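You operate a simulated robot arm through the tools that you are given. There is no shell and no other tool.

The job below is to be done with a simulated robot arm. You get a single attempt, and the scene is never put back.

## Task
Shrink the loose side of the sleeve on the bar with the blower.
Fine: half a turn of the holder faces it to the blower; the dial stays at LOW; end with the blower off and parked and the holder turned back.

It is judged by the outcome, as a careful person would: the job done as asked, and still so three seconds after it is handed in. It fails if anything else is knocked over, pushed out of place, dropped, spilled or broken.

## Robot
A 7-joint arm with a two-finger parallel gripper, fixed in place. Base frame: the origin is on the floor under the middle of its stand, x ahead of it, y to its left, z up. Readings come in mm, rad, newtons and seconds.
With the tool pointing down near the work surface it reaches from about 300 to 700 mm from the base axis. Its first joint turns from -1.152 to 1.152 rad. Payload 1.57 kg.
The TCP is the grasp point between the finger pads, 30 mm short of the fingertips. In the tool frame z runs along the fingers and y along their closing line. The gripper opens to 110 mm. The fingers are 24 mm wide and 12 mm thick; the gripper's body (48 by 112 mm) begins 78 mm behind the TCP.
Orientation is that of the tool frame in the base frame, as [roll, pitch, yaw] about the fixed x, y, z axes, in that order (R = Rz(yaw) Ry(pitch) Rx(roll)). With the fingers straight down and closing along the base's y, the tool's x points along the base's -x, its y along +y and its z along -z.

## Interface
- The arm moves only by the tool servo_tool. Its argument "motion" is a list of rows, each a list of 3 entries, a list of its own where there are three numbers: the shift along the tool's x, y, z in mm, then the turn, a rotation vector about the tool's x, y, z in rad, then the gripper command, from -1 (shut) to 1 (fully open), values between in proportion. In form: [[[tx, ty, tz], [ax, ay, az], grip], ...]. A call has 1 to 20 rows; each row is the pose to reach, as a shift and turn from the pose commanded when the call began, along the tool's axes at that moment. Rows are played at 5 a second. More than 50 mm and 0.15 rad between two rows, or a gripper value outside its range, and nothing of the call is played. A pose out of reach is approached as far as the arm can. The call stops where the force on the tool passes 60 N (or 10 N more than at its start, if that is more) or the arm is blocked; 0.2 s more then pass. Each finger travels about 108 mm/s and halts on what it meets, pressing with about 30 N; the grip force reading is that of the motor and also rises with nothing between the fingers. The clock runs only during rows and for 0.2 s after the last one: add rows that repeat a pose to give the fingers time. The reply holds the time, the measured pose of the TCP, the force on the tool along the base axes, the opening and the grip force, in the units named above and with some noise, with the torque about the TCP (base axes, N m) and any sound that the robot's microphone picked up, and new pictures: "show" is both (left out), scene, wrist or none.
- Cameras (640 x 400 px; columns grow to the right, rows downward): "scene" is fixed at [178.7, -405.3, 1403.6]; the picture's right is [0.63, -0.78, 0.00], its down [-0.46, -0.37, -0.81] and it looks along [0.63, 0.51, -0.59] (base axes); focal length 318 px, centre (320, 200). "wrist" rides on the gripper at [70, 16, -141] in the tool frame; the picture's right is [-0.23, 0.97, 0.00], its down [-0.86, -0.20, -0.48] and it looks along [-0.47, -0.11, 0.88] (tool axes); focal length 222 px, centre (320, 200). There is no depth. A picture from a camera that has moved, and an enlarged one, comes with that camera's place and axes in the base frame and with its lens.
- enlarge(camera, box): a new picture of the part [left, top, right, bottom] of that camera's present view, enlarged. No time passes.
- close_job(): hands the job in; it is judged then, once.

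Nothing tells you positions but the pictures and the camera data. Unless the task says otherwise, let go and move clear before handing in.

The tools are called by a JSON object that holds its "fn" and its "kwargs". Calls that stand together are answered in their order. servo_tool: Moves the arm, as the interface text tells. Its arguments: {"type":"object","properties":{"motion":{"type":"array","items":{"type":"array"}},"show":{"type":"string","enum":["both","scene","wrist","none"]}},"required":["motion"]} The other tools are called the same way: enlarge (camera, box) takes an enlarged picture of a part of a camera's view; close_job () hands the job in.

At the start:

```text
time_s: 0.0
ee_pos: [315.1, -119.8, 1184.5]
tcp_rot: [3.14, 0.002, 3.139]
wrist_force: [0.5, -0.5, -0.2]
ft_torque: [0.02, -0.01, 0.0]
opening: 109.9
finger_force: 0.1
```

scene: 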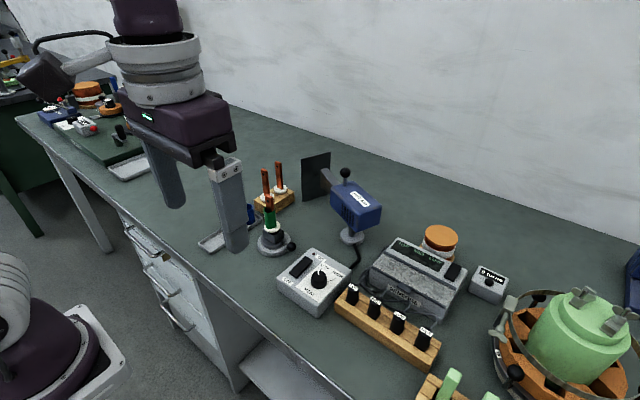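
wrist: 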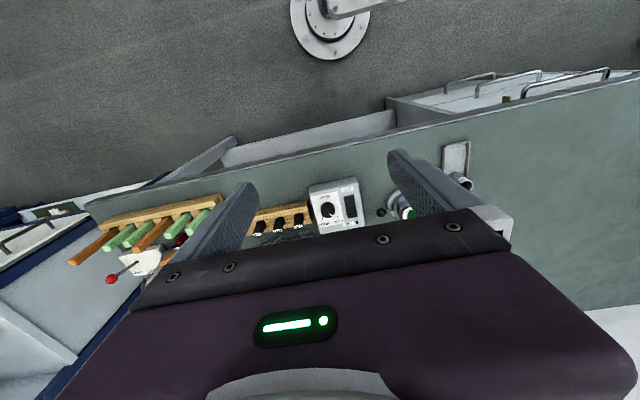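

I see a bench with a blue heat blower on a stand, a small holder with a copper bar and green sleeve, and a control box with a dial and switch. I'll enlarge the scene view before I move anything.

{"fn": "enlarge", "kwargs": {"camera": "scene", "box": [230, 140, 390, 240]}}

{"fn": "enlarge", "kwargs": {"camera": "scene", "box": [260, 220, 420, 320]}}

{"fn": "enlarge", "kwargs": {"camera": "scene", "box": [230, 180, 310, 270]}}

{"fn": "enlarge", "kwargs": {"camera": "wrist", "box": [290, 130, 490, 255]}}

```text
4.00 times, centred on (310, 190) of scene
camera zoom: at [178.7, -405.3, 1403.6], right [0.63, -0.78, 0.0], down [-0.46, -0.37, -0.81], along [0.63, 0.51, -0.59], focal length 1272 px, centre (360, 240)
```

zoom: 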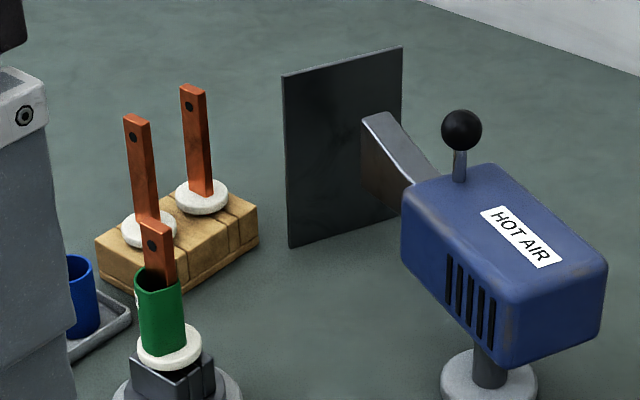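

```text
4.00 times, centred on (340, 270) of scene
camera zoom: at [178.7, -405.3, 1403.6], right [0.63, -0.78, 0.0], down [-0.46, -0.37, -0.81], along [0.63, 0.51, -0.59], focal length 1272 px, centre (240, -80)
```

zoom: 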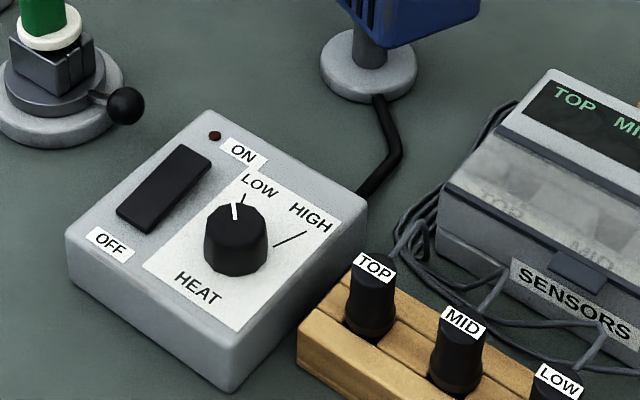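

```text
4.44 times, centred on (270, 225) of scene
camera zoom: at [178.7, -405.3, 1403.6], right [0.63, -0.78, 0.0], down [-0.46, -0.37, -0.81], along [0.63, 0.51, -0.59], focal length 1414 px, centre (542, 89)
```

zoom: 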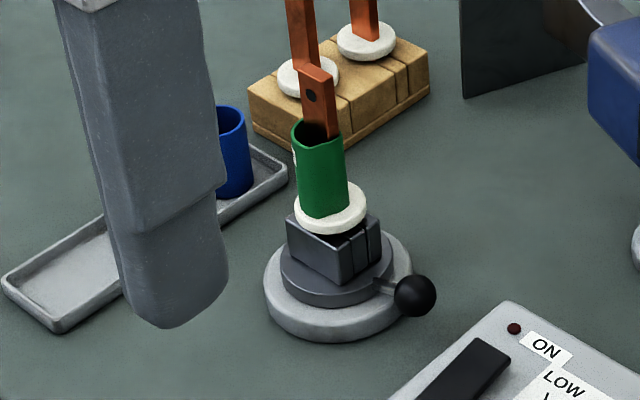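

```text
3.20 times, centred on (390, 192) of wrist
camera zoom: at [245.5, -103.9, 1325.8], right [0.23, 0.97, 0.0], down [0.86, -0.2, 0.48], along [0.47, -0.11, -0.88], focal length 711 px, centre (96, 224)
```

zoom: 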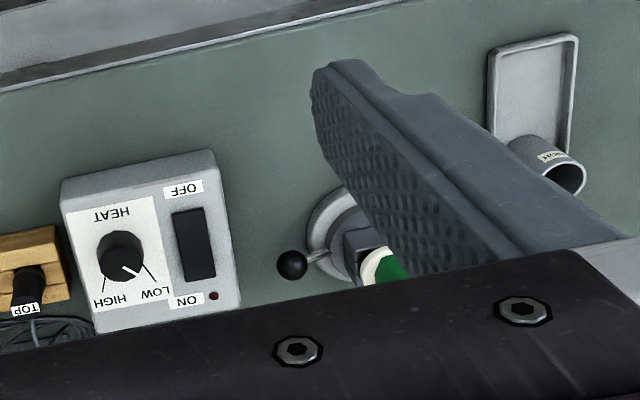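

The holder (turntable with a ball lever) looks to be near (545, 34). The blower post is near (700, -87) with its nozzle parked at the black plate, and the control box is near (500, -140). I'll raise the arm and move it forward so the wrist camera gets a second view of them.

{"fn": "servo_tool", "kwargs": {"motion": [[[-30, 12, -15], [0, 0, 0], 1], [[-60, 24, -30], [0, 0, 0], 1], [[-90, 36, -45], [0, 0, 0], 1], [[-120, 48, -60], [0, 0, 0], 1], [[-150, 60, -75], [0, 0, 0], 1], [[-150, 60, -75], [0, 0, 0], 1]], "show": "both"}}

```text
time_s: 1.4
ee_pos: [461.9, -59.7, 1259.4]
tcp_rot: [-3.141, 0.0, -3.141]
wrist_force: [0.1, -0.4, 0.2]
ft_torque: [0.0, 0.0, 0.0]
opening: 109.9
finger_force: 0.1
camera wrist: at [393.7, -43.5, 1399.3], right [0.23, 0.97, 0.0], down [0.86, -0.2, 0.48], along [0.47, -0.11, -0.88], focal length 222 px, centre (320, 200)
```

scene: 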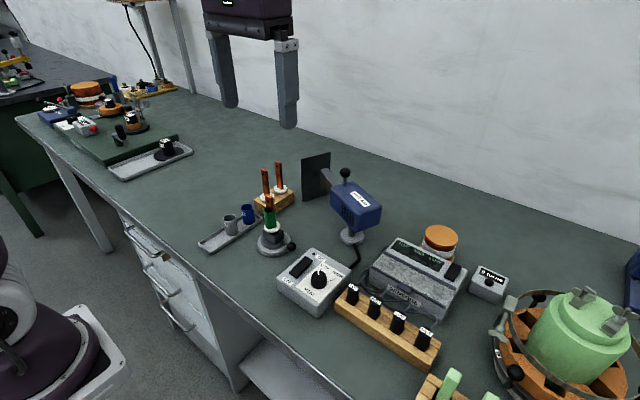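
wrist: 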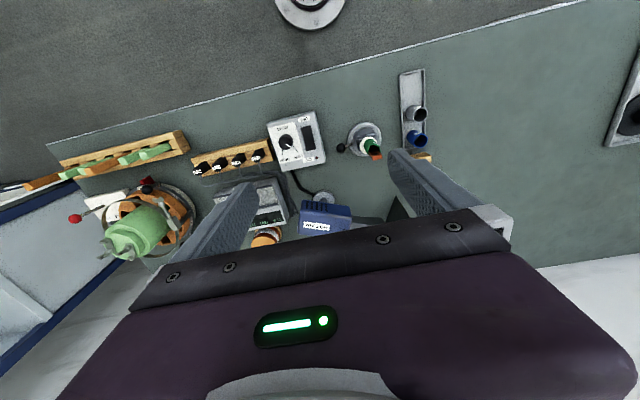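

The scene view is now unobstructed. I'll enlarge the main items in both cameras so I can triangulate them.

{"fn": "enlarge", "kwargs": {"camera": "scene", "box": [190, 150, 310, 270]}}

{"fn": "enlarge", "kwargs": {"camera": "scene", "box": [290, 140, 390, 260]}}

{"fn": "enlarge", "kwargs": {"camera": "wrist", "box": [255, 95, 415, 245]}}

{"fn": "enlarge", "kwargs": {"camera": "wrist", "box": [330, 100, 430, 200]}}

{"fn": "enlarge", "kwargs": {"camera": "scene", "box": [270, 235, 370, 325]}}

{"fn": "enlarge", "kwargs": {"camera": "scene", "box": [250, 190, 300, 260]}}

```text
3.33 times, centred on (250, 210) of scene
camera zoom: at [178.8, -405.2, 1403.6], right [0.63, -0.78, 0.0], down [-0.46, -0.37, -0.81], along [0.63, 0.51, -0.59], focal length 1060 px, centre (553, 167)
```

zoom: 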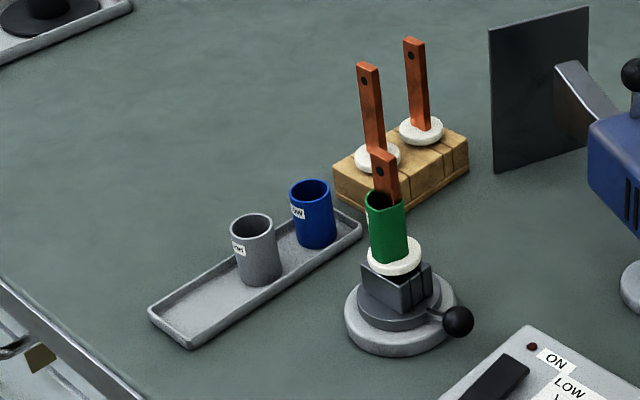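

```text
3.33 times, centred on (340, 200) of scene
camera zoom: at [178.8, -405.2, 1403.6], right [0.63, -0.78, 0.0], down [-0.46, -0.37, -0.81], along [0.63, 0.51, -0.59], focal length 1060 px, centre (253, 200)
```

zoom: 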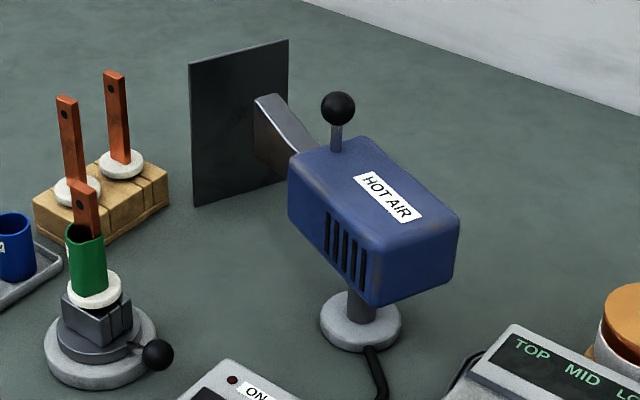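

```text
2.67 times, centred on (335, 170) of wrist
camera zoom: at [393.7, -43.5, 1399.3], right [0.23, 0.97, 0.0], down [0.86, -0.2, 0.48], along [0.47, -0.11, -0.88], focal length 592 px, centre (280, 280)
```

zoom: 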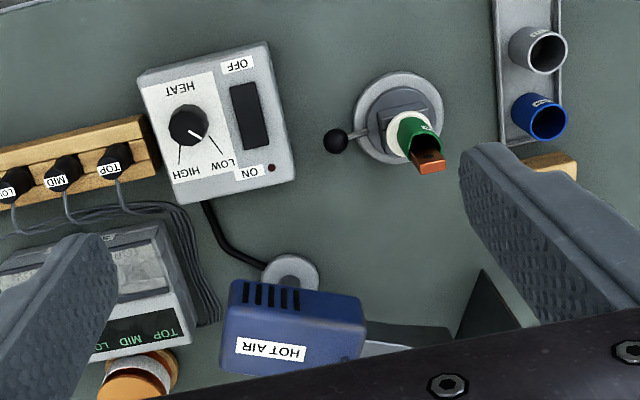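

```text
4.00 times, centred on (380, 150) of wrist
camera zoom: at [393.7, -43.5, 1399.3], right [0.23, 0.97, 0.0], down [0.86, -0.2, 0.48], along [0.47, -0.11, -0.88], focal length 888 px, centre (80, 400)
```

zoom: 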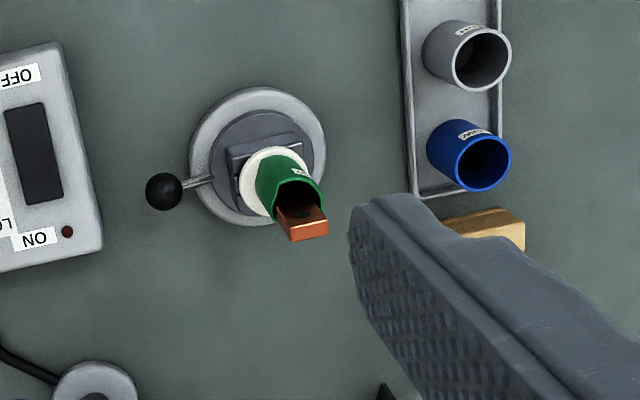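

```text
4.44 times, centred on (320, 280) of scene
camera zoom: at [178.8, -405.2, 1403.6], right [0.63, -0.78, 0.0], down [-0.46, -0.37, -0.81], along [0.63, 0.51, -0.59], focal length 1414 px, centre (320, -156)
```

zoom: 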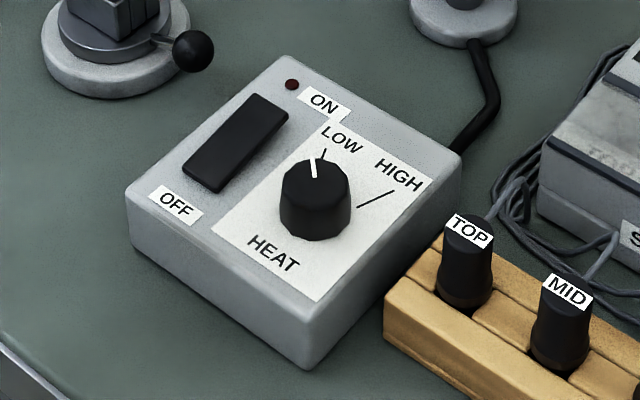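

```text
5.71 times, centred on (275, 225) of scene
camera zoom: at [178.8, -405.2, 1403.6], right [0.63, -0.78, 0.0], down [-0.46, -0.37, -0.81], along [0.63, 0.51, -0.59], focal length 1817 px, centre (577, 57)
```

zoom: 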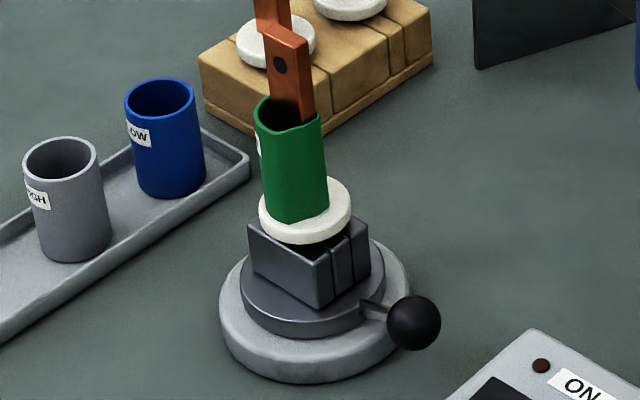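

I make the table surface about z 850, the holder axis about (541, 30), and its lever ball about (543, -28, 889). The bar tops out near z 1012. The rocker's ON end is about (518, -93, 906), and the blower handle ball is about (703, -58, 1026). Next I'll yaw the gripper 90° and hover above the lever ball to check these figures.

{"fn": "servo_tool", "kwargs": {"motion": [[[-7, 3, 8], [0, 0, -0.1428], 1], [[-15, 6, 20], [0, 0, -0.2856], 1], [[-22, 9, 32], [0, 0, -0.4284], 1], [[-30, 12, 45], [0, 0, -0.5712], 1], [[-37, 15, 58], [0, 0, -0.714], 1], [[-45, 18, 70], [0, 0, -0.8568], 1], [[-52, 21, 85], [0, 0, -0.9996], 0.5], [[-60, 24, 100], [0, 0, -1.1424], 0.2], [[-67, 27, 110], [0, 0, -1.2852], 0], [[-75, 30, 120], [0, 0, -1.428], -0.2], [[-81, 32, 120], [0, 0, -1.571], -0.2], [[-81, 32, 120], [0, 0, -1.571], -0.2]], "show": "both"}}

```text
time_s: 4.0
ee_pos: [544.9, -27.0, 1139.9]
tcp_rot: [-3.141, 0.002, -1.567]
wrist_force: [0.6, 0.0, 0.4]
ft_torque: [0.03, -0.01, 0.0]
opening: 44.2
finger_force: 0.1
camera wrist: at [530.4, -97.5, 1280.4], right [-0.97, 0.22, 0.0], down [0.2, 0.86, 0.48], along [0.11, 0.47, -0.88], focal length 222 px, centre (320, 200)
```

scene: 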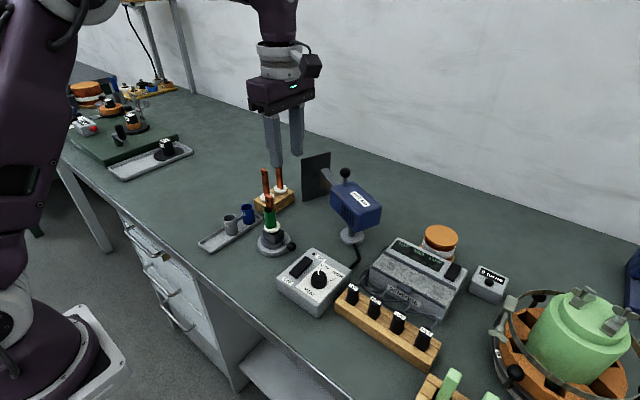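
wrist: 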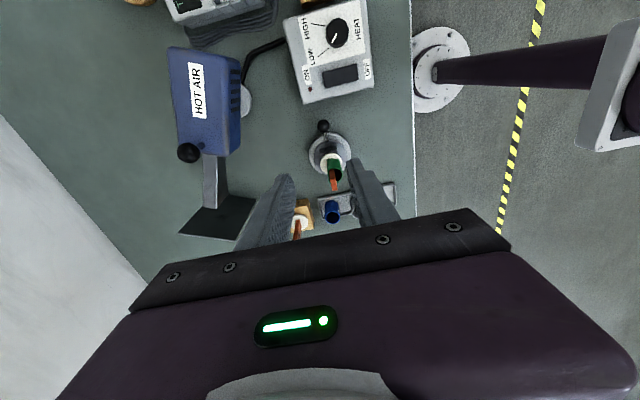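

From here I can see the blower, its handle ball, the holder and the box together. I'll enlarge this view to refine the positions.

{"fn": "enlarge", "kwargs": {"camera": "wrist", "box": [160, 0, 400, 160]}}

{"fn": "enlarge", "kwargs": {"camera": "wrist", "box": [280, 100, 410, 240]}}

{"fn": "enlarge", "kwargs": {"camera": "wrist", "box": [150, 100, 300, 250]}}

```text
2.50 times, centred on (280, 80) of wrist
camera zoom: at [530.4, -97.5, 1280.4], right [-0.97, 0.22, 0.0], down [0.2, 0.86, 0.48], along [0.11, 0.47, -0.88], focal length 555 px, centre (420, 500)
```

zoom: 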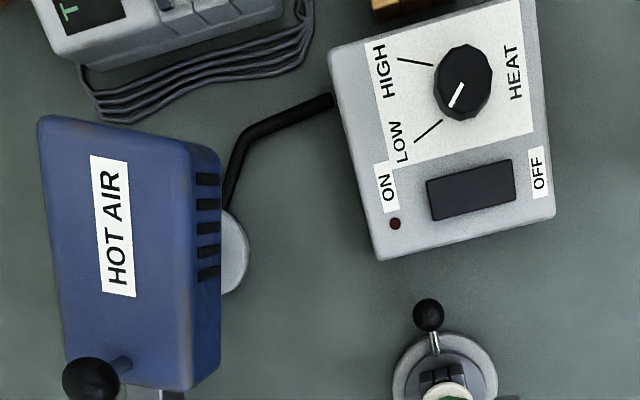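

```text
2.86 times, centred on (345, 170) of wrist
camera zoom: at [530.4, -97.5, 1280.4], right [-0.97, 0.22, 0.0], down [0.2, 0.86, 0.48], along [0.11, 0.47, -0.88], focal length 635 px, centre (249, 286)
```

zoom: 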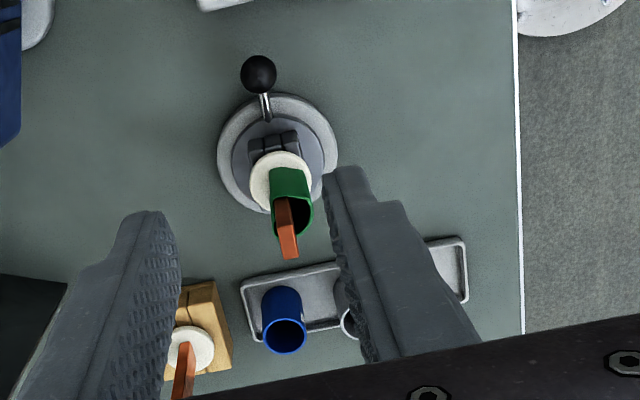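

```text
2.67 times, centred on (225, 175) of wrist
camera zoom: at [530.4, -97.5, 1280.4], right [-0.97, 0.22, 0.0], down [0.2, 0.86, 0.48], along [0.11, 0.47, -0.88], focal length 592 px, centre (573, 267)
```

zoom: 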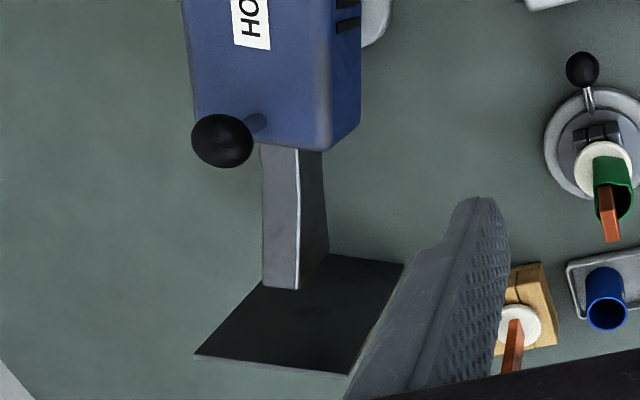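

The positions hold up. The lever ball is at (541.5, -28, 889), the holder axis at (540, 29), and the sleeve bulges on the side away from the blower. The blower handle ball is near (702, -57, 1023). I'll lower the gripper with the fingers straddling the lever ball.

{"fn": "servo_tool", "kwargs": {"motion": [[[1, 3, 45], [0, 0, 0], -0.2], [[1, 3, 90], [0, 0, 0], -0.2], [[1, 3, 130], [0, 0, 0], -0.2], [[1, 3, 165], [0, 0, 0], -0.2], [[1, 3, 190], [0, 0, 0], -0.2], [[1, 3, 190], [0, 0, 0], -0.2]], "show": "both"}}

{"fn": "enlarge", "kwargs": {"camera": "scene", "box": [220, 150, 340, 270]}}

{"fn": "enlarge", "kwargs": {"camera": "wrist", "box": [200, 80, 440, 240]}}

```text
time_s: 5.4
ee_pos: [543.4, -29.3, 950.5]
tcp_rot: [3.14, 0.0, -1.568]
wrist_force: [0.1, 0.2, 0.3]
ft_torque: [0.0, -0.01, -0.01]
opening: 43.9
finger_force: 0.0
camera wrist: at [527.3, -99.0, 1091.5], right [-0.97, 0.23, 0.0], down [0.2, 0.86, 0.48], along [0.11, 0.47, -0.88], focal length 222 px, centre (320, 200)
```

scene: 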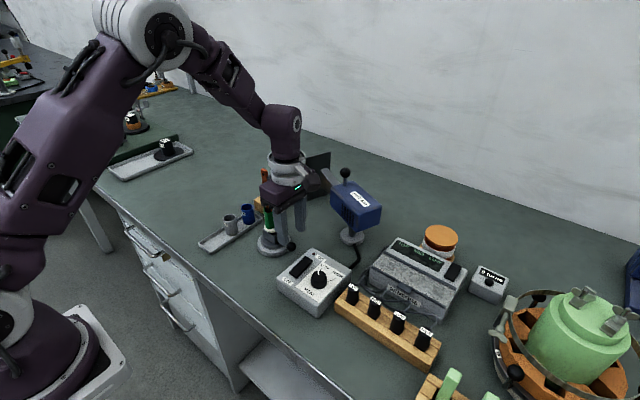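
wrist: 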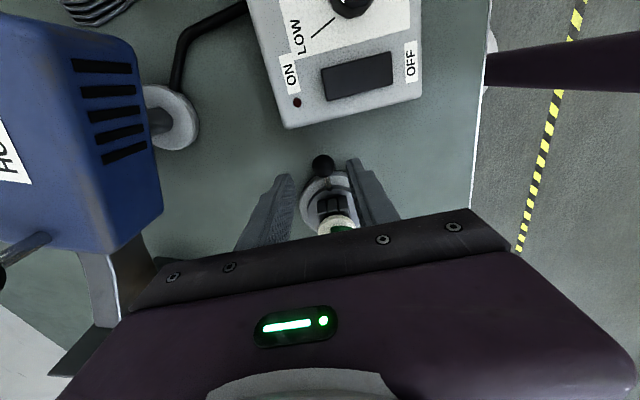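

```text
3.33 times, centred on (280, 210) of scene
camera zoom: at [178.7, -405.3, 1403.6], right [0.63, -0.78, 0.0], down [-0.46, -0.37, -0.81], along [0.63, 0.51, -0.59], focal length 1060 px, centre (453, 167)
```

zoom: 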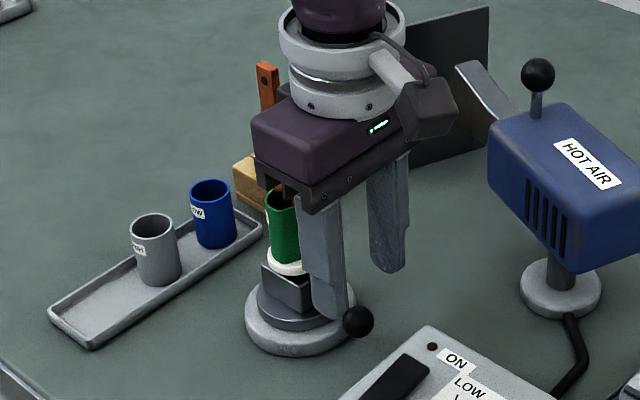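

```text
2.50 times, centred on (320, 160) of wrist
camera zoom: at [527.3, -99.0, 1091.5], right [-0.97, 0.23, 0.0], down [0.2, 0.86, 0.48], along [0.11, 0.47, -0.88], focal length 555 px, centre (320, 300)
```

zoom: 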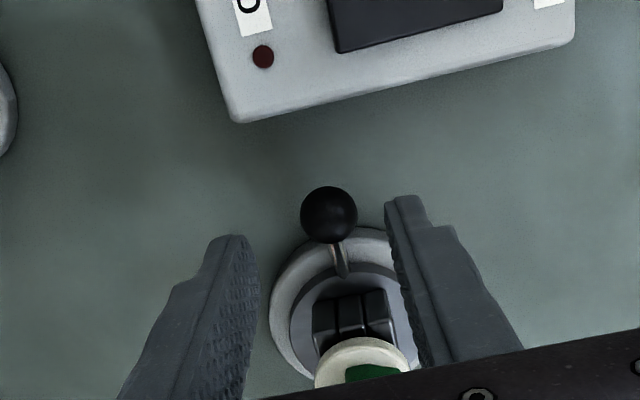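

The fingers straddle the ball in line with it. I'll go down the last 40 mm and narrow the opening to about 30 mm to make a loose cage around it.

{"fn": "servo_tool", "kwargs": {"motion": [[[-1, 2, 15], [0, 0, 0], -0.2], [[-1, 2, 30], [0, 0, 0], -0.2], [[-1, 2, 38], [0, 0, 0], -0.2], [[-1, 2, 38], [0, 0, 0], -0.45], [[-1, 2, 38], [0, 0, 0], -0.45]], "show": "both"}}

{"fn": "enlarge", "kwargs": {"camera": "scene", "box": [220, 150, 340, 270]}}

{"fn": "enlarge", "kwargs": {"camera": "wrist", "box": [200, 80, 440, 240]}}

```text
time_s: 6.6
ee_pos: [540.8, -27.5, 912.7]
tcp_rot: [3.141, 0.0, -1.569]
wrist_force: [-0.2, 0.6, -0.1]
ft_torque: [0.0, 0.01, 0.0]
opening: 30.4
finger_force: 0.1
camera wrist: at [525.1, -97.0, 1053.8], right [-0.97, 0.23, 0.0], down [0.2, 0.86, 0.48], along [0.11, 0.47, -0.88], focal length 222 px, centre (320, 200)
```

scene: 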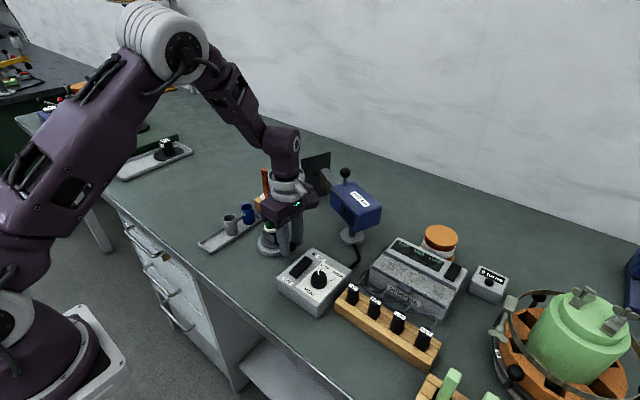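
wrist: 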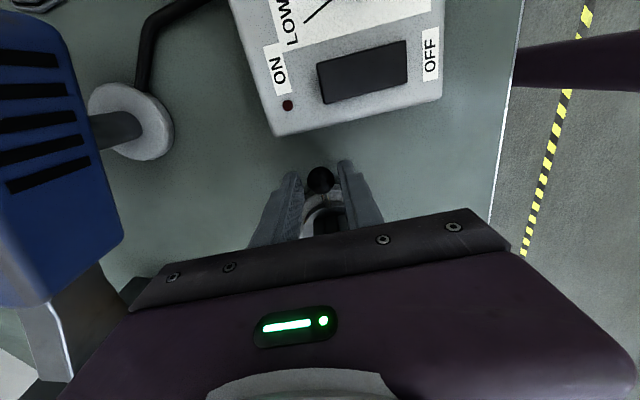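

```text
3.33 times, centred on (280, 210) of scene
camera zoom: at [178.7, -405.3, 1403.6], right [0.63, -0.78, 0.0], down [-0.46, -0.37, -0.81], along [0.63, 0.51, -0.59], focal length 1060 px, centre (453, 167)
```

zoom: 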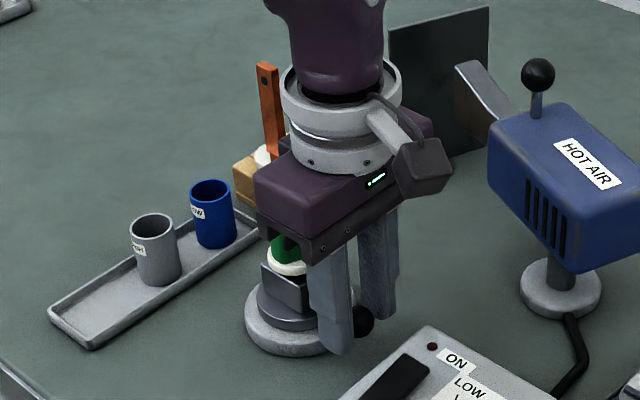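

```text
2.50 times, centred on (320, 160) of wrist
camera zoom: at [525.1, -97.0, 1053.8], right [-0.97, 0.23, 0.0], down [0.2, 0.86, 0.48], along [0.11, 0.47, -0.88], focal length 555 px, centre (320, 300)
```

zoom: 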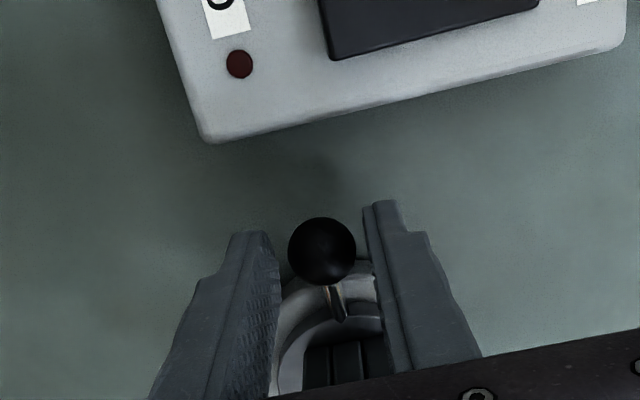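

The ball is caged. I'll try a small clockwise sweep toward the near side, following the lever's circle, to see whether the holder turns that way.

{"fn": "servo_tool", "kwargs": {"motion": [[[-0.3, 5.7, 0], [0, 0, 0.1], -0.45], [[-1.1, 11.3, 0], [0, 0, 0.2], -0.45], [[-2.5, 16.8, 0], [0, 0, 0.3], -0.45], [[-4.5, 22.2, 0], [0, 0, 0.4], -0.45], [[-4.5, 22.2, 0], [0, 0, 0.4], -0.45]], "show": "both"}}

{"fn": "enlarge", "kwargs": {"camera": "wrist", "box": [200, 80, 440, 240]}}

```text
time_s: 7.8
ee_pos: [518.9, -23.5, 912.5]
tcp_rot: [3.14, 0.0, -1.971]
wrist_force: [-0.1, -0.5, 0.9]
ft_torque: [0.0, -0.03, -0.02]
opening: 30.5
finger_force: 0.1
camera wrist: at [476.6, -81.7, 1053.6], right [-0.81, 0.59, 0.0], down [0.52, 0.71, 0.48], along [0.28, 0.39, -0.88], focal length 222 px, centre (320, 200)
```

scene: 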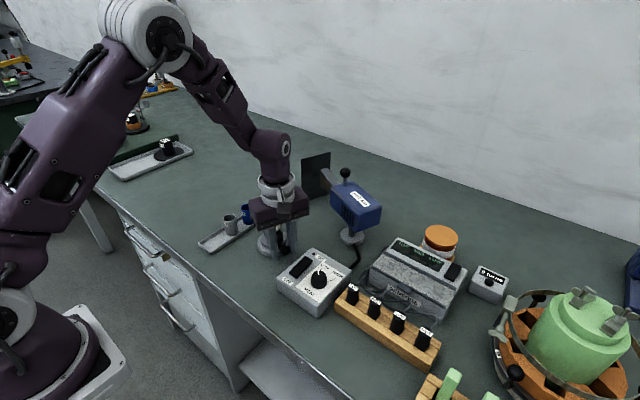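
wrist: 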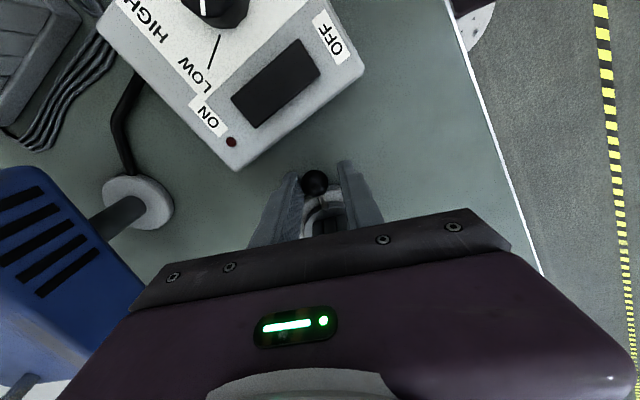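

```text
2.50 times, centred on (320, 160) of wrist
camera zoom: at [476.6, -81.7, 1053.6], right [-0.81, 0.59, 0.0], down [0.52, 0.71, 0.48], along [0.28, 0.39, -0.88], focal length 555 px, centre (320, 300)
```

zoom: 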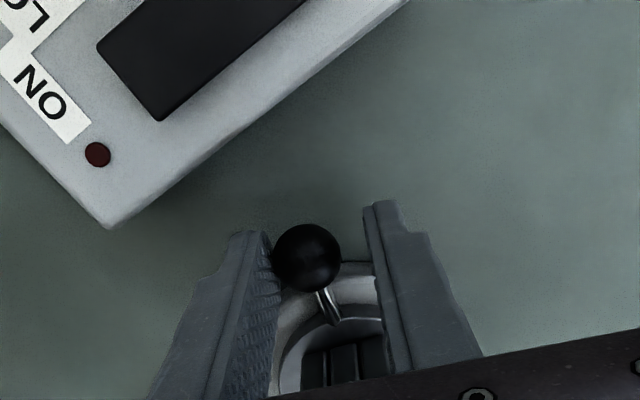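

The holder turns freely that way and the ball follows the finger with almost no force. I'll keep going round the circle.

{"fn": "servo_tool", "kwargs": {"motion": [[[-0.3, 5.7, 0], [0, 0, 0.1], -0.45], [[-1.1, 11.3, 0], [0, 0, 0.2], -0.45], [[-2.5, 16.8, 0], [0, 0, 0.3], -0.45], [[-4.5, 22.2, 0], [0, 0, 0.4], -0.45], [[-7.0, 27.3, 0], [0, 0, 0.5], -0.45], [[-10.0, 32.2, 0], [0, 0, 0.6], -0.45], [[-13.4, 36.7, 0], [0, 0, 0.7], -0.45], [[-17.3, 40.9, 0], [0, 0, 0.8], -0.45], [[-21.6, 44.6, 0], [0, 0, 0.9], -0.45], [[-26.2, 48.0, 0], [0, 0, 1.0], -0.45], [[-31.1, 50.8, 0], [0, 0, 1.1], -0.45], [[-36.3, 53.1, 0], [0, 0, 1.2], -0.45], [[-36.3, 53.1, 0], [0, 0, 1.2], -0.45]], "show": "both"}}

{"fn": "enlarge", "kwargs": {"camera": "wrist", "box": [200, 80, 440, 240]}}

{"fn": "enlarge", "kwargs": {"camera": "scene", "box": [220, 150, 340, 270]}}

```text
time_s: 10.6
ee_pos: [483.2, 30.3, 911.9]
tcp_rot: [-3.141, -0.002, 3.113]
wrist_force: [-0.7, 0.2, 0.2]
ft_torque: [-0.02, 0.02, 0.02]
opening: 30.5
finger_force: 0.5
camera wrist: at [414.7, 49.1, 1052.7], right [0.26, 0.97, 0.0], down [0.85, -0.22, 0.48], along [0.46, -0.12, -0.88], focal length 222 px, centre (320, 200)
```

scene: 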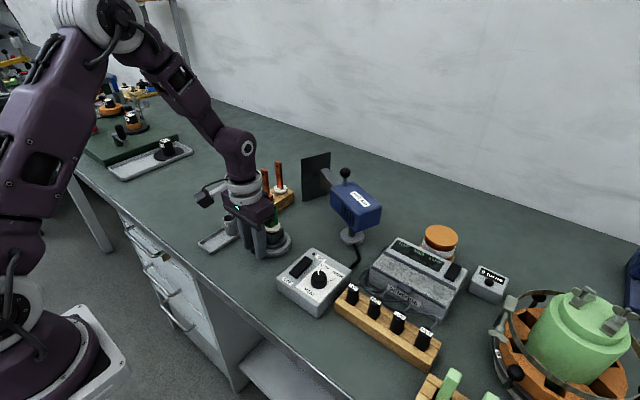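
wrist: 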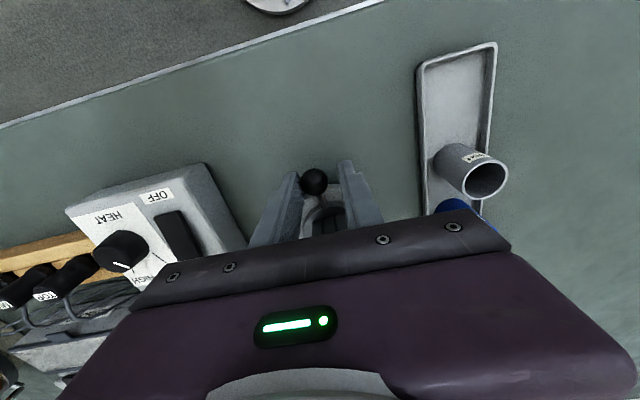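

```text
2.50 times, centred on (320, 160) of wrist
camera zoom: at [414.7, 49.1, 1052.7], right [0.26, 0.97, 0.0], down [0.85, -0.22, 0.48], along [0.46, -0.12, -0.88], focal length 555 px, centre (320, 300)
```

zoom: 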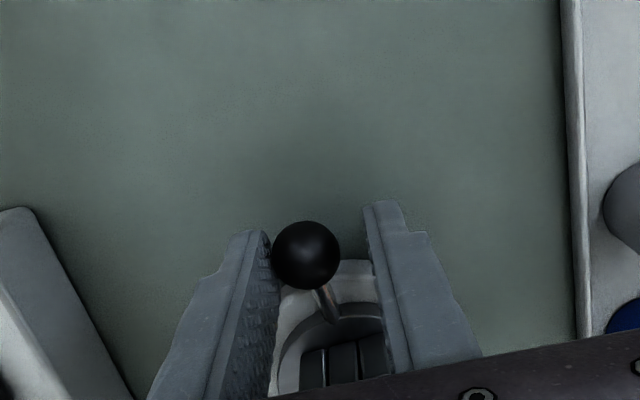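

```text
3.33 times, centred on (280, 210) of scene
camera zoom: at [178.7, -405.3, 1403.6], right [0.63, -0.78, 0.0], down [-0.46, -0.37, -0.81], along [0.63, 0.51, -0.59], focal length 1060 px, centre (453, 167)
```

zoom: 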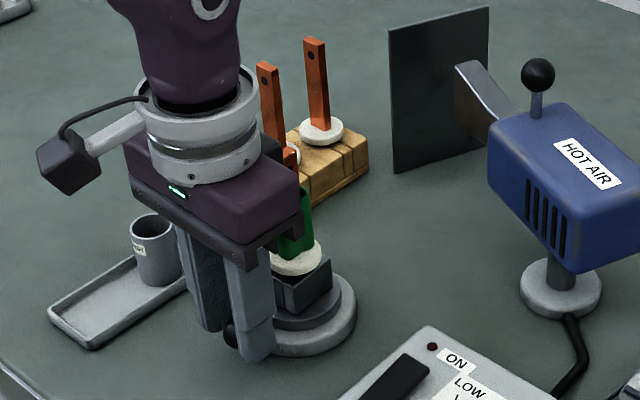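

We're halfway through the half-turn with no resistance. Carrying on toward the 180° position.

{"fn": "servo_tool", "kwargs": {"motion": [[[-0.3, 5.7, 0], [0, 0, 0.1], -0.45], [[-1.1, 11.3, 0], [0, 0, 0.2], -0.45], [[-2.5, 16.8, 0], [0, 0, 0.3], -0.45], [[-4.5, 22.2, 0], [0, 0, 0.4], -0.45], [[-7.0, 27.3, 0], [0, 0, 0.5], -0.45], [[-10.0, 32.2, 0], [0, 0, 0.6], -0.45], [[-13.4, 36.7, 0], [0, 0, 0.7], -0.45], [[-17.3, 40.9, 0], [0, 0, 0.8], -0.45], [[-21.6, 44.6, 0], [0, 0, 0.9], -0.45], [[-26.2, 48.0, 0], [0, 0, 1.0], -0.45], [[-31.1, 50.8, 0], [0, 0, 1.1], -0.45], [[-36.3, 53.1, 0], [0, 0, 1.2], -0.45], [[-41.8, 54.9, 0], [0, 0, 1.3], -0.45], [[-47.3, 56.2, 0], [0, 0, 1.4], -0.45], [[-47.3, 56.2, 0], [0, 0, 1.4], -0.45]], "show": "both"}}

{"fn": "enlarge", "kwargs": {"camera": "wrist", "box": [200, 80, 440, 240]}}

{"fn": "enlarge", "kwargs": {"camera": "scene", "box": [220, 150, 340, 270]}}

```text
time_s: 13.8
ee_pos: [532.3, 86.4, 912.2]
tcp_rot: [-3.142, 0.001, 1.713]
wrist_force: [-0.6, 1.4, -0.7]
ft_torque: [0.01, -0.02, -0.02]
opening: 30.3
finger_force: 0.0
camera wrist: at [538.6, 157.2, 1052.7], right [1.0, -0.09, 0.0], down [-0.08, -0.87, 0.48], along [-0.04, -0.48, -0.88], focal length 222 px, centre (320, 200)
```

scene: 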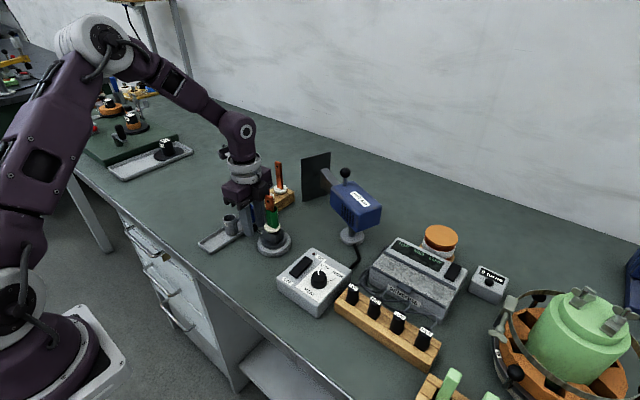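
wrist: 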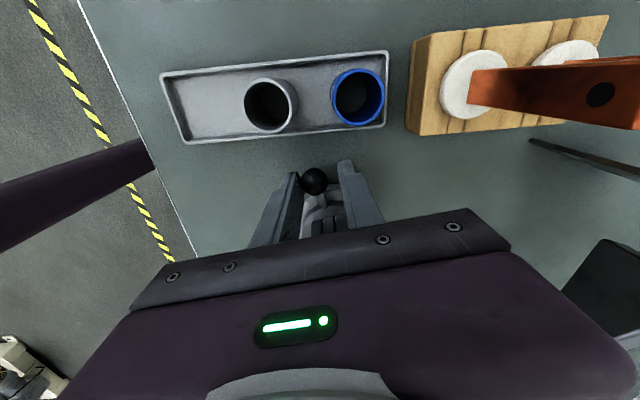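

```text
2.50 times, centred on (320, 160) of wrist
camera zoom: at [538.6, 157.2, 1052.7], right [1.0, -0.09, 0.0], down [-0.08, -0.87, 0.48], along [-0.04, -0.48, -0.88], focal length 555 px, centre (320, 300)
```

zoom: 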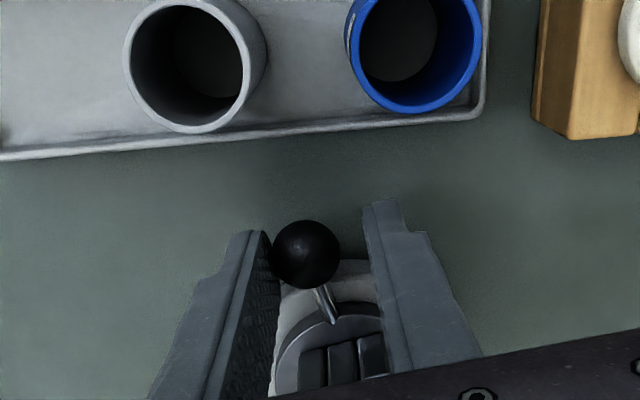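

```text
3.33 times, centred on (280, 210) of scene
camera zoom: at [178.7, -405.2, 1403.6], right [0.63, -0.78, 0.0], down [-0.46, -0.37, -0.81], along [0.63, 0.51, -0.59], focal length 1060 px, centre (453, 167)
```

zoom: 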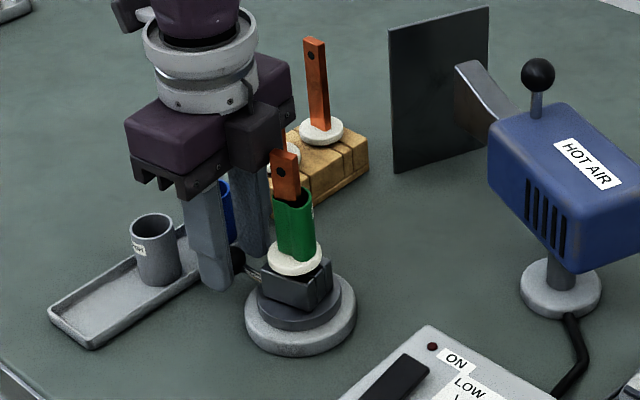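

The ball is at roughly 167°. I'll nudge forward in small steps to 180° and watch for any stop.

{"fn": "servo_tool", "kwargs": {"motion": [[[-0.1, 2.8, 0], [0, 0, 0.05], -0.45], [[-0.3, 5.7, 0], [0, 0, 0.1], -0.45], [[-0.6, 8.5, 0], [0, 0, 0.15], -0.45], [[-1.1, 11.3, 0], [0, 0, 0.2], -0.45], [[-1.1, 11.3, 0], [0, 0, 0.2], -0.45]], "show": "both"}}

{"fn": "enlarge", "kwargs": {"camera": "wrist", "box": [200, 80, 440, 240]}}

{"fn": "enlarge", "kwargs": {"camera": "scene", "box": [230, 180, 310, 260]}}

```text
time_s: 15.0
ee_pos: [544.2, 87.0, 912.8]
tcp_rot: [-3.141, -0.002, 1.514]
wrist_force: [-0.1, -0.3, 1.0]
ft_torque: [0.04, -0.01, -0.01]
opening: 30.1
finger_force: 0.2
camera wrist: at [564.9, 155.2, 1052.7], right [0.96, -0.28, 0.0], down [-0.25, -0.84, 0.48], along [-0.14, -0.46, -0.88], focal length 222 px, centre (320, 200)
```

scene: 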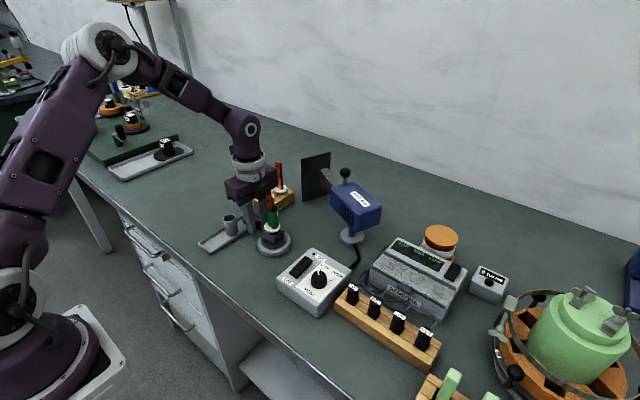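
wrist: 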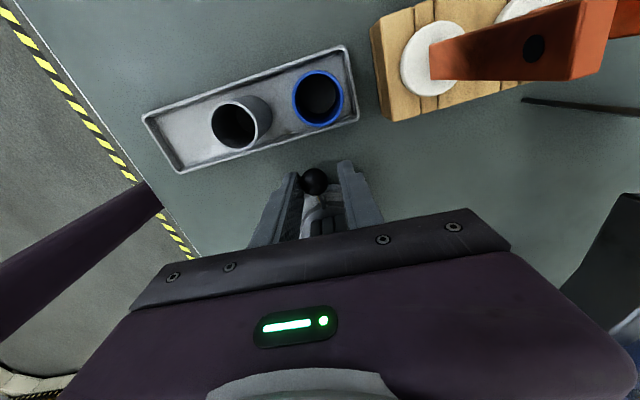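

```text
2.50 times, centred on (320, 160) of wrist
camera zoom: at [564.9, 155.2, 1052.7], right [0.96, -0.28, 0.0], down [-0.25, -0.84, 0.48], along [-0.14, -0.46, -0.88], focal length 555 px, centre (320, 300)
```

zoom: 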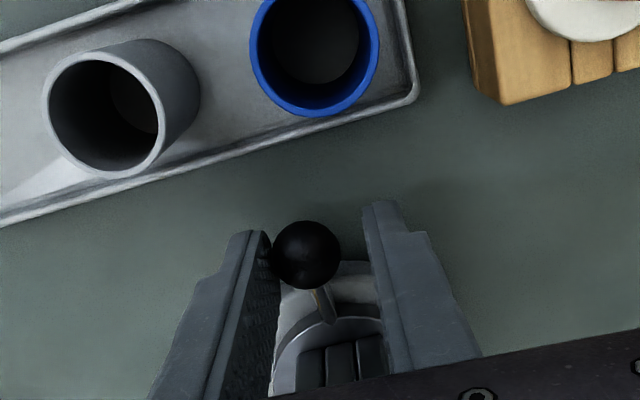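

```text
5.00 times, centred on (270, 220) of scene
camera zoom: at [178.7, -405.3, 1403.6], right [0.63, -0.78, 0.0], down [-0.46, -0.37, -0.81], along [0.63, 0.51, -0.59], focal length 1590 px, centre (570, 100)
```

zoom: 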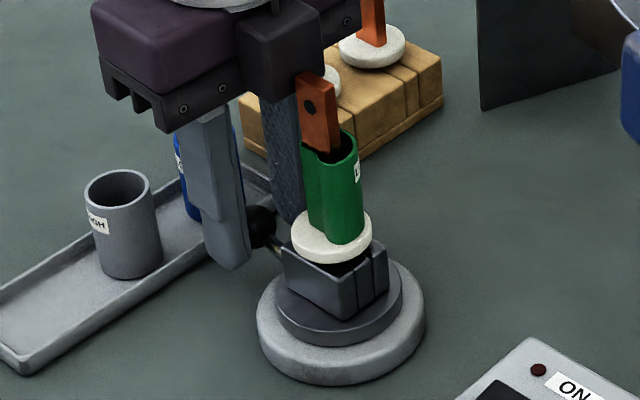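

The holder is turned 180°, with the ball at about (539.6, 86.5), and the sleeve's labelled loose side now faces the blower. I'll centre the cage to take contact off the ball, then lift straight up.

{"fn": "servo_tool", "kwargs": {"motion": [[[0, -4, 0], [0, 0, 0], -0.45], [[0, -4, 0], [0, 0, 0], -0.3], [[0, -4, -20], [0, 0, 0], -0.3], [[0, -4, -60], [0, 0, 0], -0.3], [[0, -4, -105], [0, 0, 0], -0.3], [[0, -4, -150], [0, 0, 0], -0.2], [[0, -4, -195], [0, 0, 0], -0.2], [[0, -4, -220], [0, 0, 0.0], -0.2], [[0, -4, -220], [0, 0, 0], -0.2]], "show": "both"}}

{"fn": "enlarge", "kwargs": {"camera": "wrist", "box": [240, 80, 440, 240]}}

{"fn": "enlarge", "kwargs": {"camera": "scene", "box": [230, 180, 310, 260]}}

```text
time_s: 17.0
ee_pos: [540.2, 90.1, 1130.8]
tcp_rot: [-3.141, 0.0, 1.514]
wrist_force: [-1.0, -0.4, -0.1]
ft_torque: [0.0, -0.01, -0.04]
opening: 43.9
finger_force: 0.0
camera wrist: at [561.7, 157.4, 1272.1], right [0.96, -0.28, 0.0], down [-0.25, -0.84, 0.48], along [-0.14, -0.46, -0.88], focal length 222 px, centre (320, 200)
```

scene: 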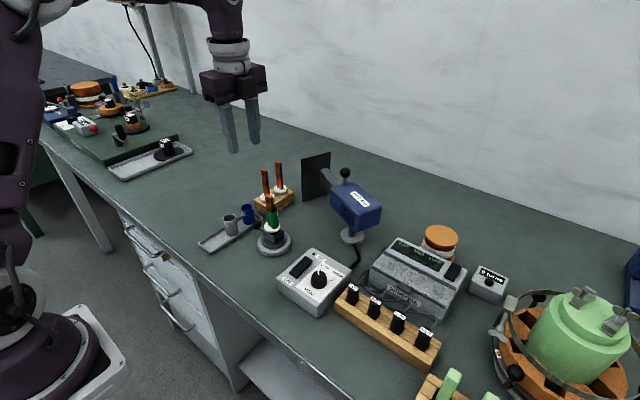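
wrist: 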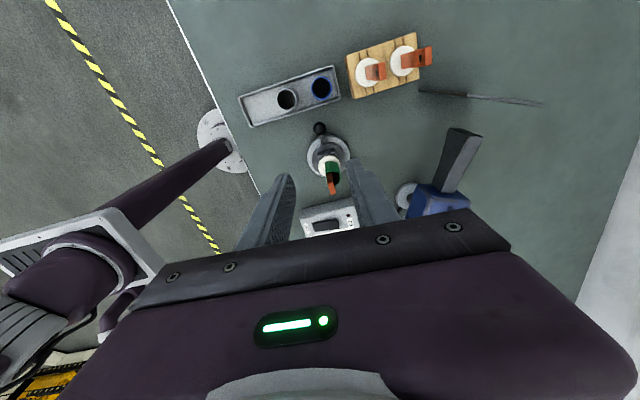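

```text
2.50 times, centred on (340, 160) of wrist
camera zoom: at [561.7, 157.4, 1272.1], right [0.96, -0.28, 0.0], down [-0.25, -0.84, 0.48], along [-0.14, -0.46, -0.88], focal length 555 px, centre (270, 300)
```

zoom: 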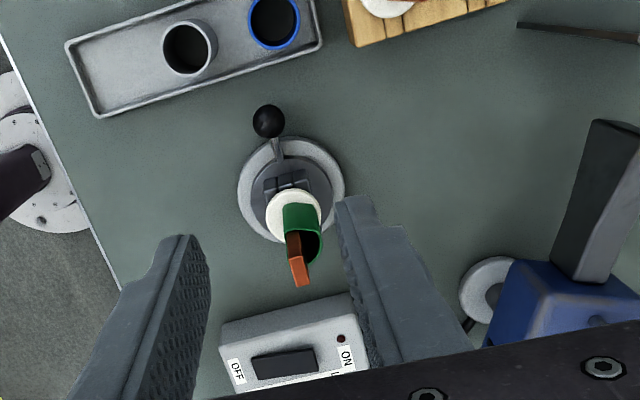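

```text
5.00 times, centred on (270, 220) of scene
camera zoom: at [178.7, -405.3, 1403.6], right [0.63, -0.78, 0.0], down [-0.46, -0.37, -0.81], along [0.63, 0.51, -0.59], focal length 1590 px, centre (570, 100)
```

zoom: 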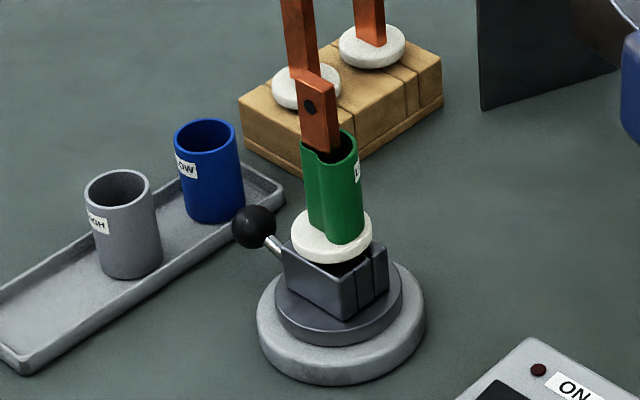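

The holder stayed at half a turn. Next I'll move above the blower's handle ball at about (702, -57), keeping well above everything.

{"fn": "servo_tool", "kwargs": {"motion": [[[-20, 24, 0], [0, 0, -0.01], -0.2], [[-45, 55, 0], [0, 0, -0.02], -0.2], [[-70, 86, 0], [0, 0, -0.03], -0.2], [[-95, 117, 0], [0, 0, -0.04], -0.2], [[-118, 146, 0], [0, 0, -0.05], -0.2], [[-137.7, 169.9, 0], [0, 0, -0.057], -0.2], [[-137.7, 169.9, 0], [0, 0, -0.057], -0.2]], "show": "both"}}

{"fn": "enlarge", "kwargs": {"camera": "wrist", "box": [200, 80, 440, 240]}}

{"fn": "enlarge", "kwargs": {"camera": "scene", "box": [280, 100, 400, 260]}}

```text
time_s: 18.6
ee_pos: [640.2, -65.7, 1125.0]
tcp_rot: [3.141, 0.001, 1.568]
wrist_force: [0.5, -0.9, 0.5]
ft_torque: [0.01, -0.02, -0.01]
opening: 43.8
finger_force: 0.0
out of reach, approached as far as the arm can: row 4, 5, 6, 7
camera wrist: at [658.2, 3.7, 1265.5], right [0.97, -0.23, 0.0], down [-0.2, -0.85, 0.48], along [-0.11, -0.47, -0.88], focal length 222 px, centre (320, 200)
```

scene: 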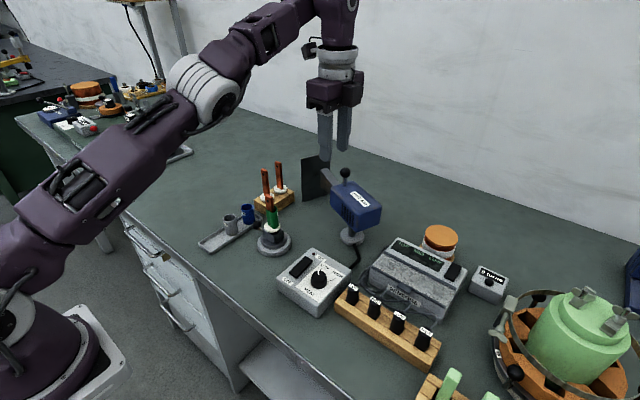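
wrist: 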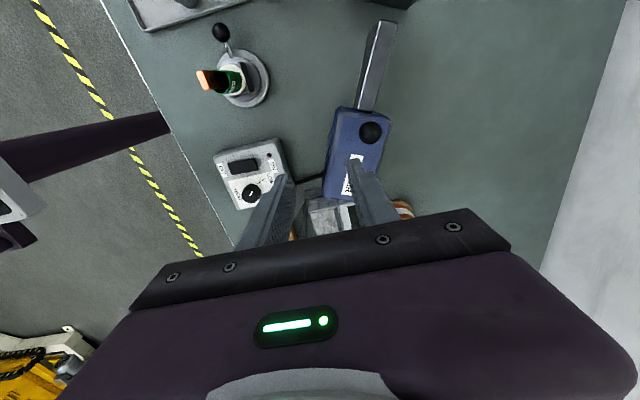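

```text
2.50 times, centred on (320, 160) of wrist
camera zoom: at [658.2, 3.7, 1265.5], right [0.97, -0.23, 0.0], down [-0.2, -0.85, 0.48], along [-0.11, -0.47, -0.88], focal length 555 px, centre (320, 300)
```

zoom: 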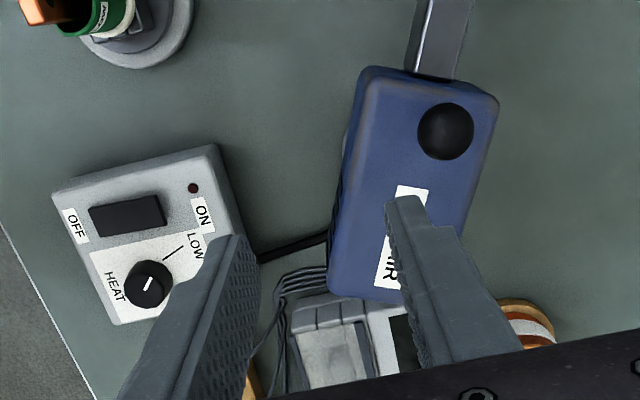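

```text
2.50 times, centred on (340, 180) of scene
camera zoom: at [178.7, -405.3, 1403.6], right [0.63, -0.78, 0.0], down [-0.46, -0.37, -0.81], along [0.63, 0.51, -0.59], focal length 795 px, centre (270, 250)
```

zoom: 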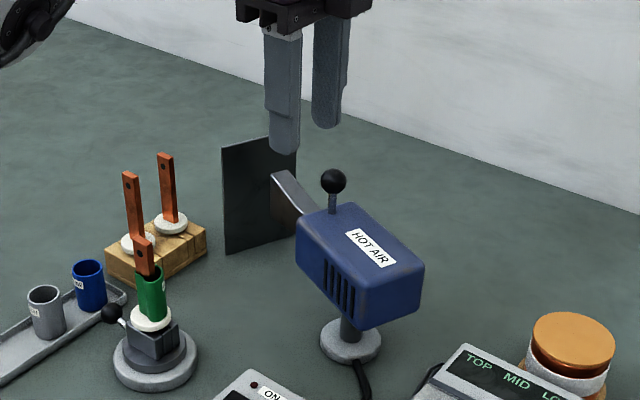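

The handle is out of reach with the tool pointing straight down at this height. I'll back off, return to the original yaw, and then tilt the fingers forward to get more reach.

{"fn": "servo_tool", "kwargs": {"motion": [[[0, -10, 0], [0, 0, -0.14], -0.2], [[0, -20, 0], [0, 0, -0.28], -0.2], [[0, -30, 0], [0, 0, -0.42], -0.2], [[0, -40, 0], [0, 0, -0.56], -0.2], [[0, -50, 0], [0, 0, -0.7], -0.2], [[0, -60, 0], [0, 0, -0.84], -0.2], [[0, -70, 0], [0, 0, -0.98], -0.2], [[0, -80, 0], [0, 0, -1.12], -0.2], [[0, -90, 0], [0, 0, -1.26], -0.2], [[0, -90, 0], [0, 0, -1.4], -0.2], [[0, -90, 0], [0, 0, -1.54], -0.2], [[0, -90, 0], [0, 0, -1.571], -0.2], [[0, -90, 0], [0, 0, -1.571], -0.2]], "show": "both"}}

```text
time_s: 21.4
ee_pos: [628.4, -77.9, 1136.7]
tcp_rot: [-3.142, -0.001, -3.139]
wrist_force: [0.0, 0.3, 1.2]
ft_torque: [-0.02, -0.02, 0.01]
opening: 44.0
finger_force: 0.0
out of reach, approached as far as the arm can: row 1, 2, 3, 4, 5, 6, 7, 8, 9, 10, 11, 12, 13
camera wrist: at [559.8, -61.9, 1278.3], right [0.23, 0.97, 0.0], down [0.86, -0.2, 0.48], along [0.46, -0.11, -0.88], focal length 222 px, centre (320, 200)
```

scene: 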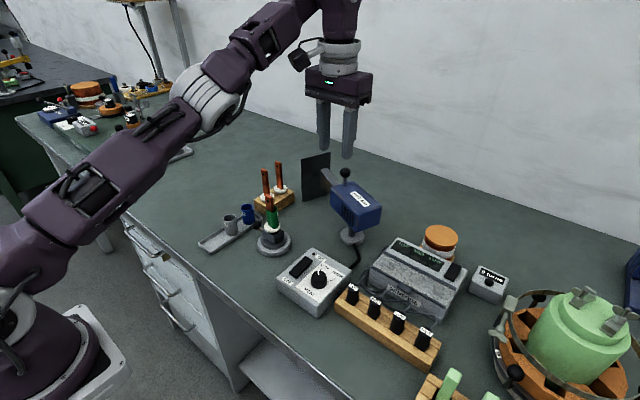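
wrist: 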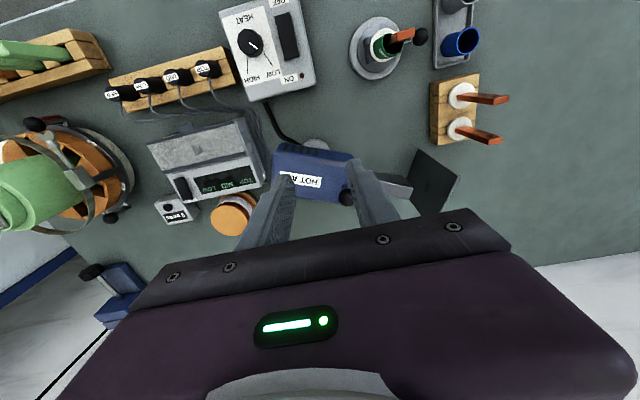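

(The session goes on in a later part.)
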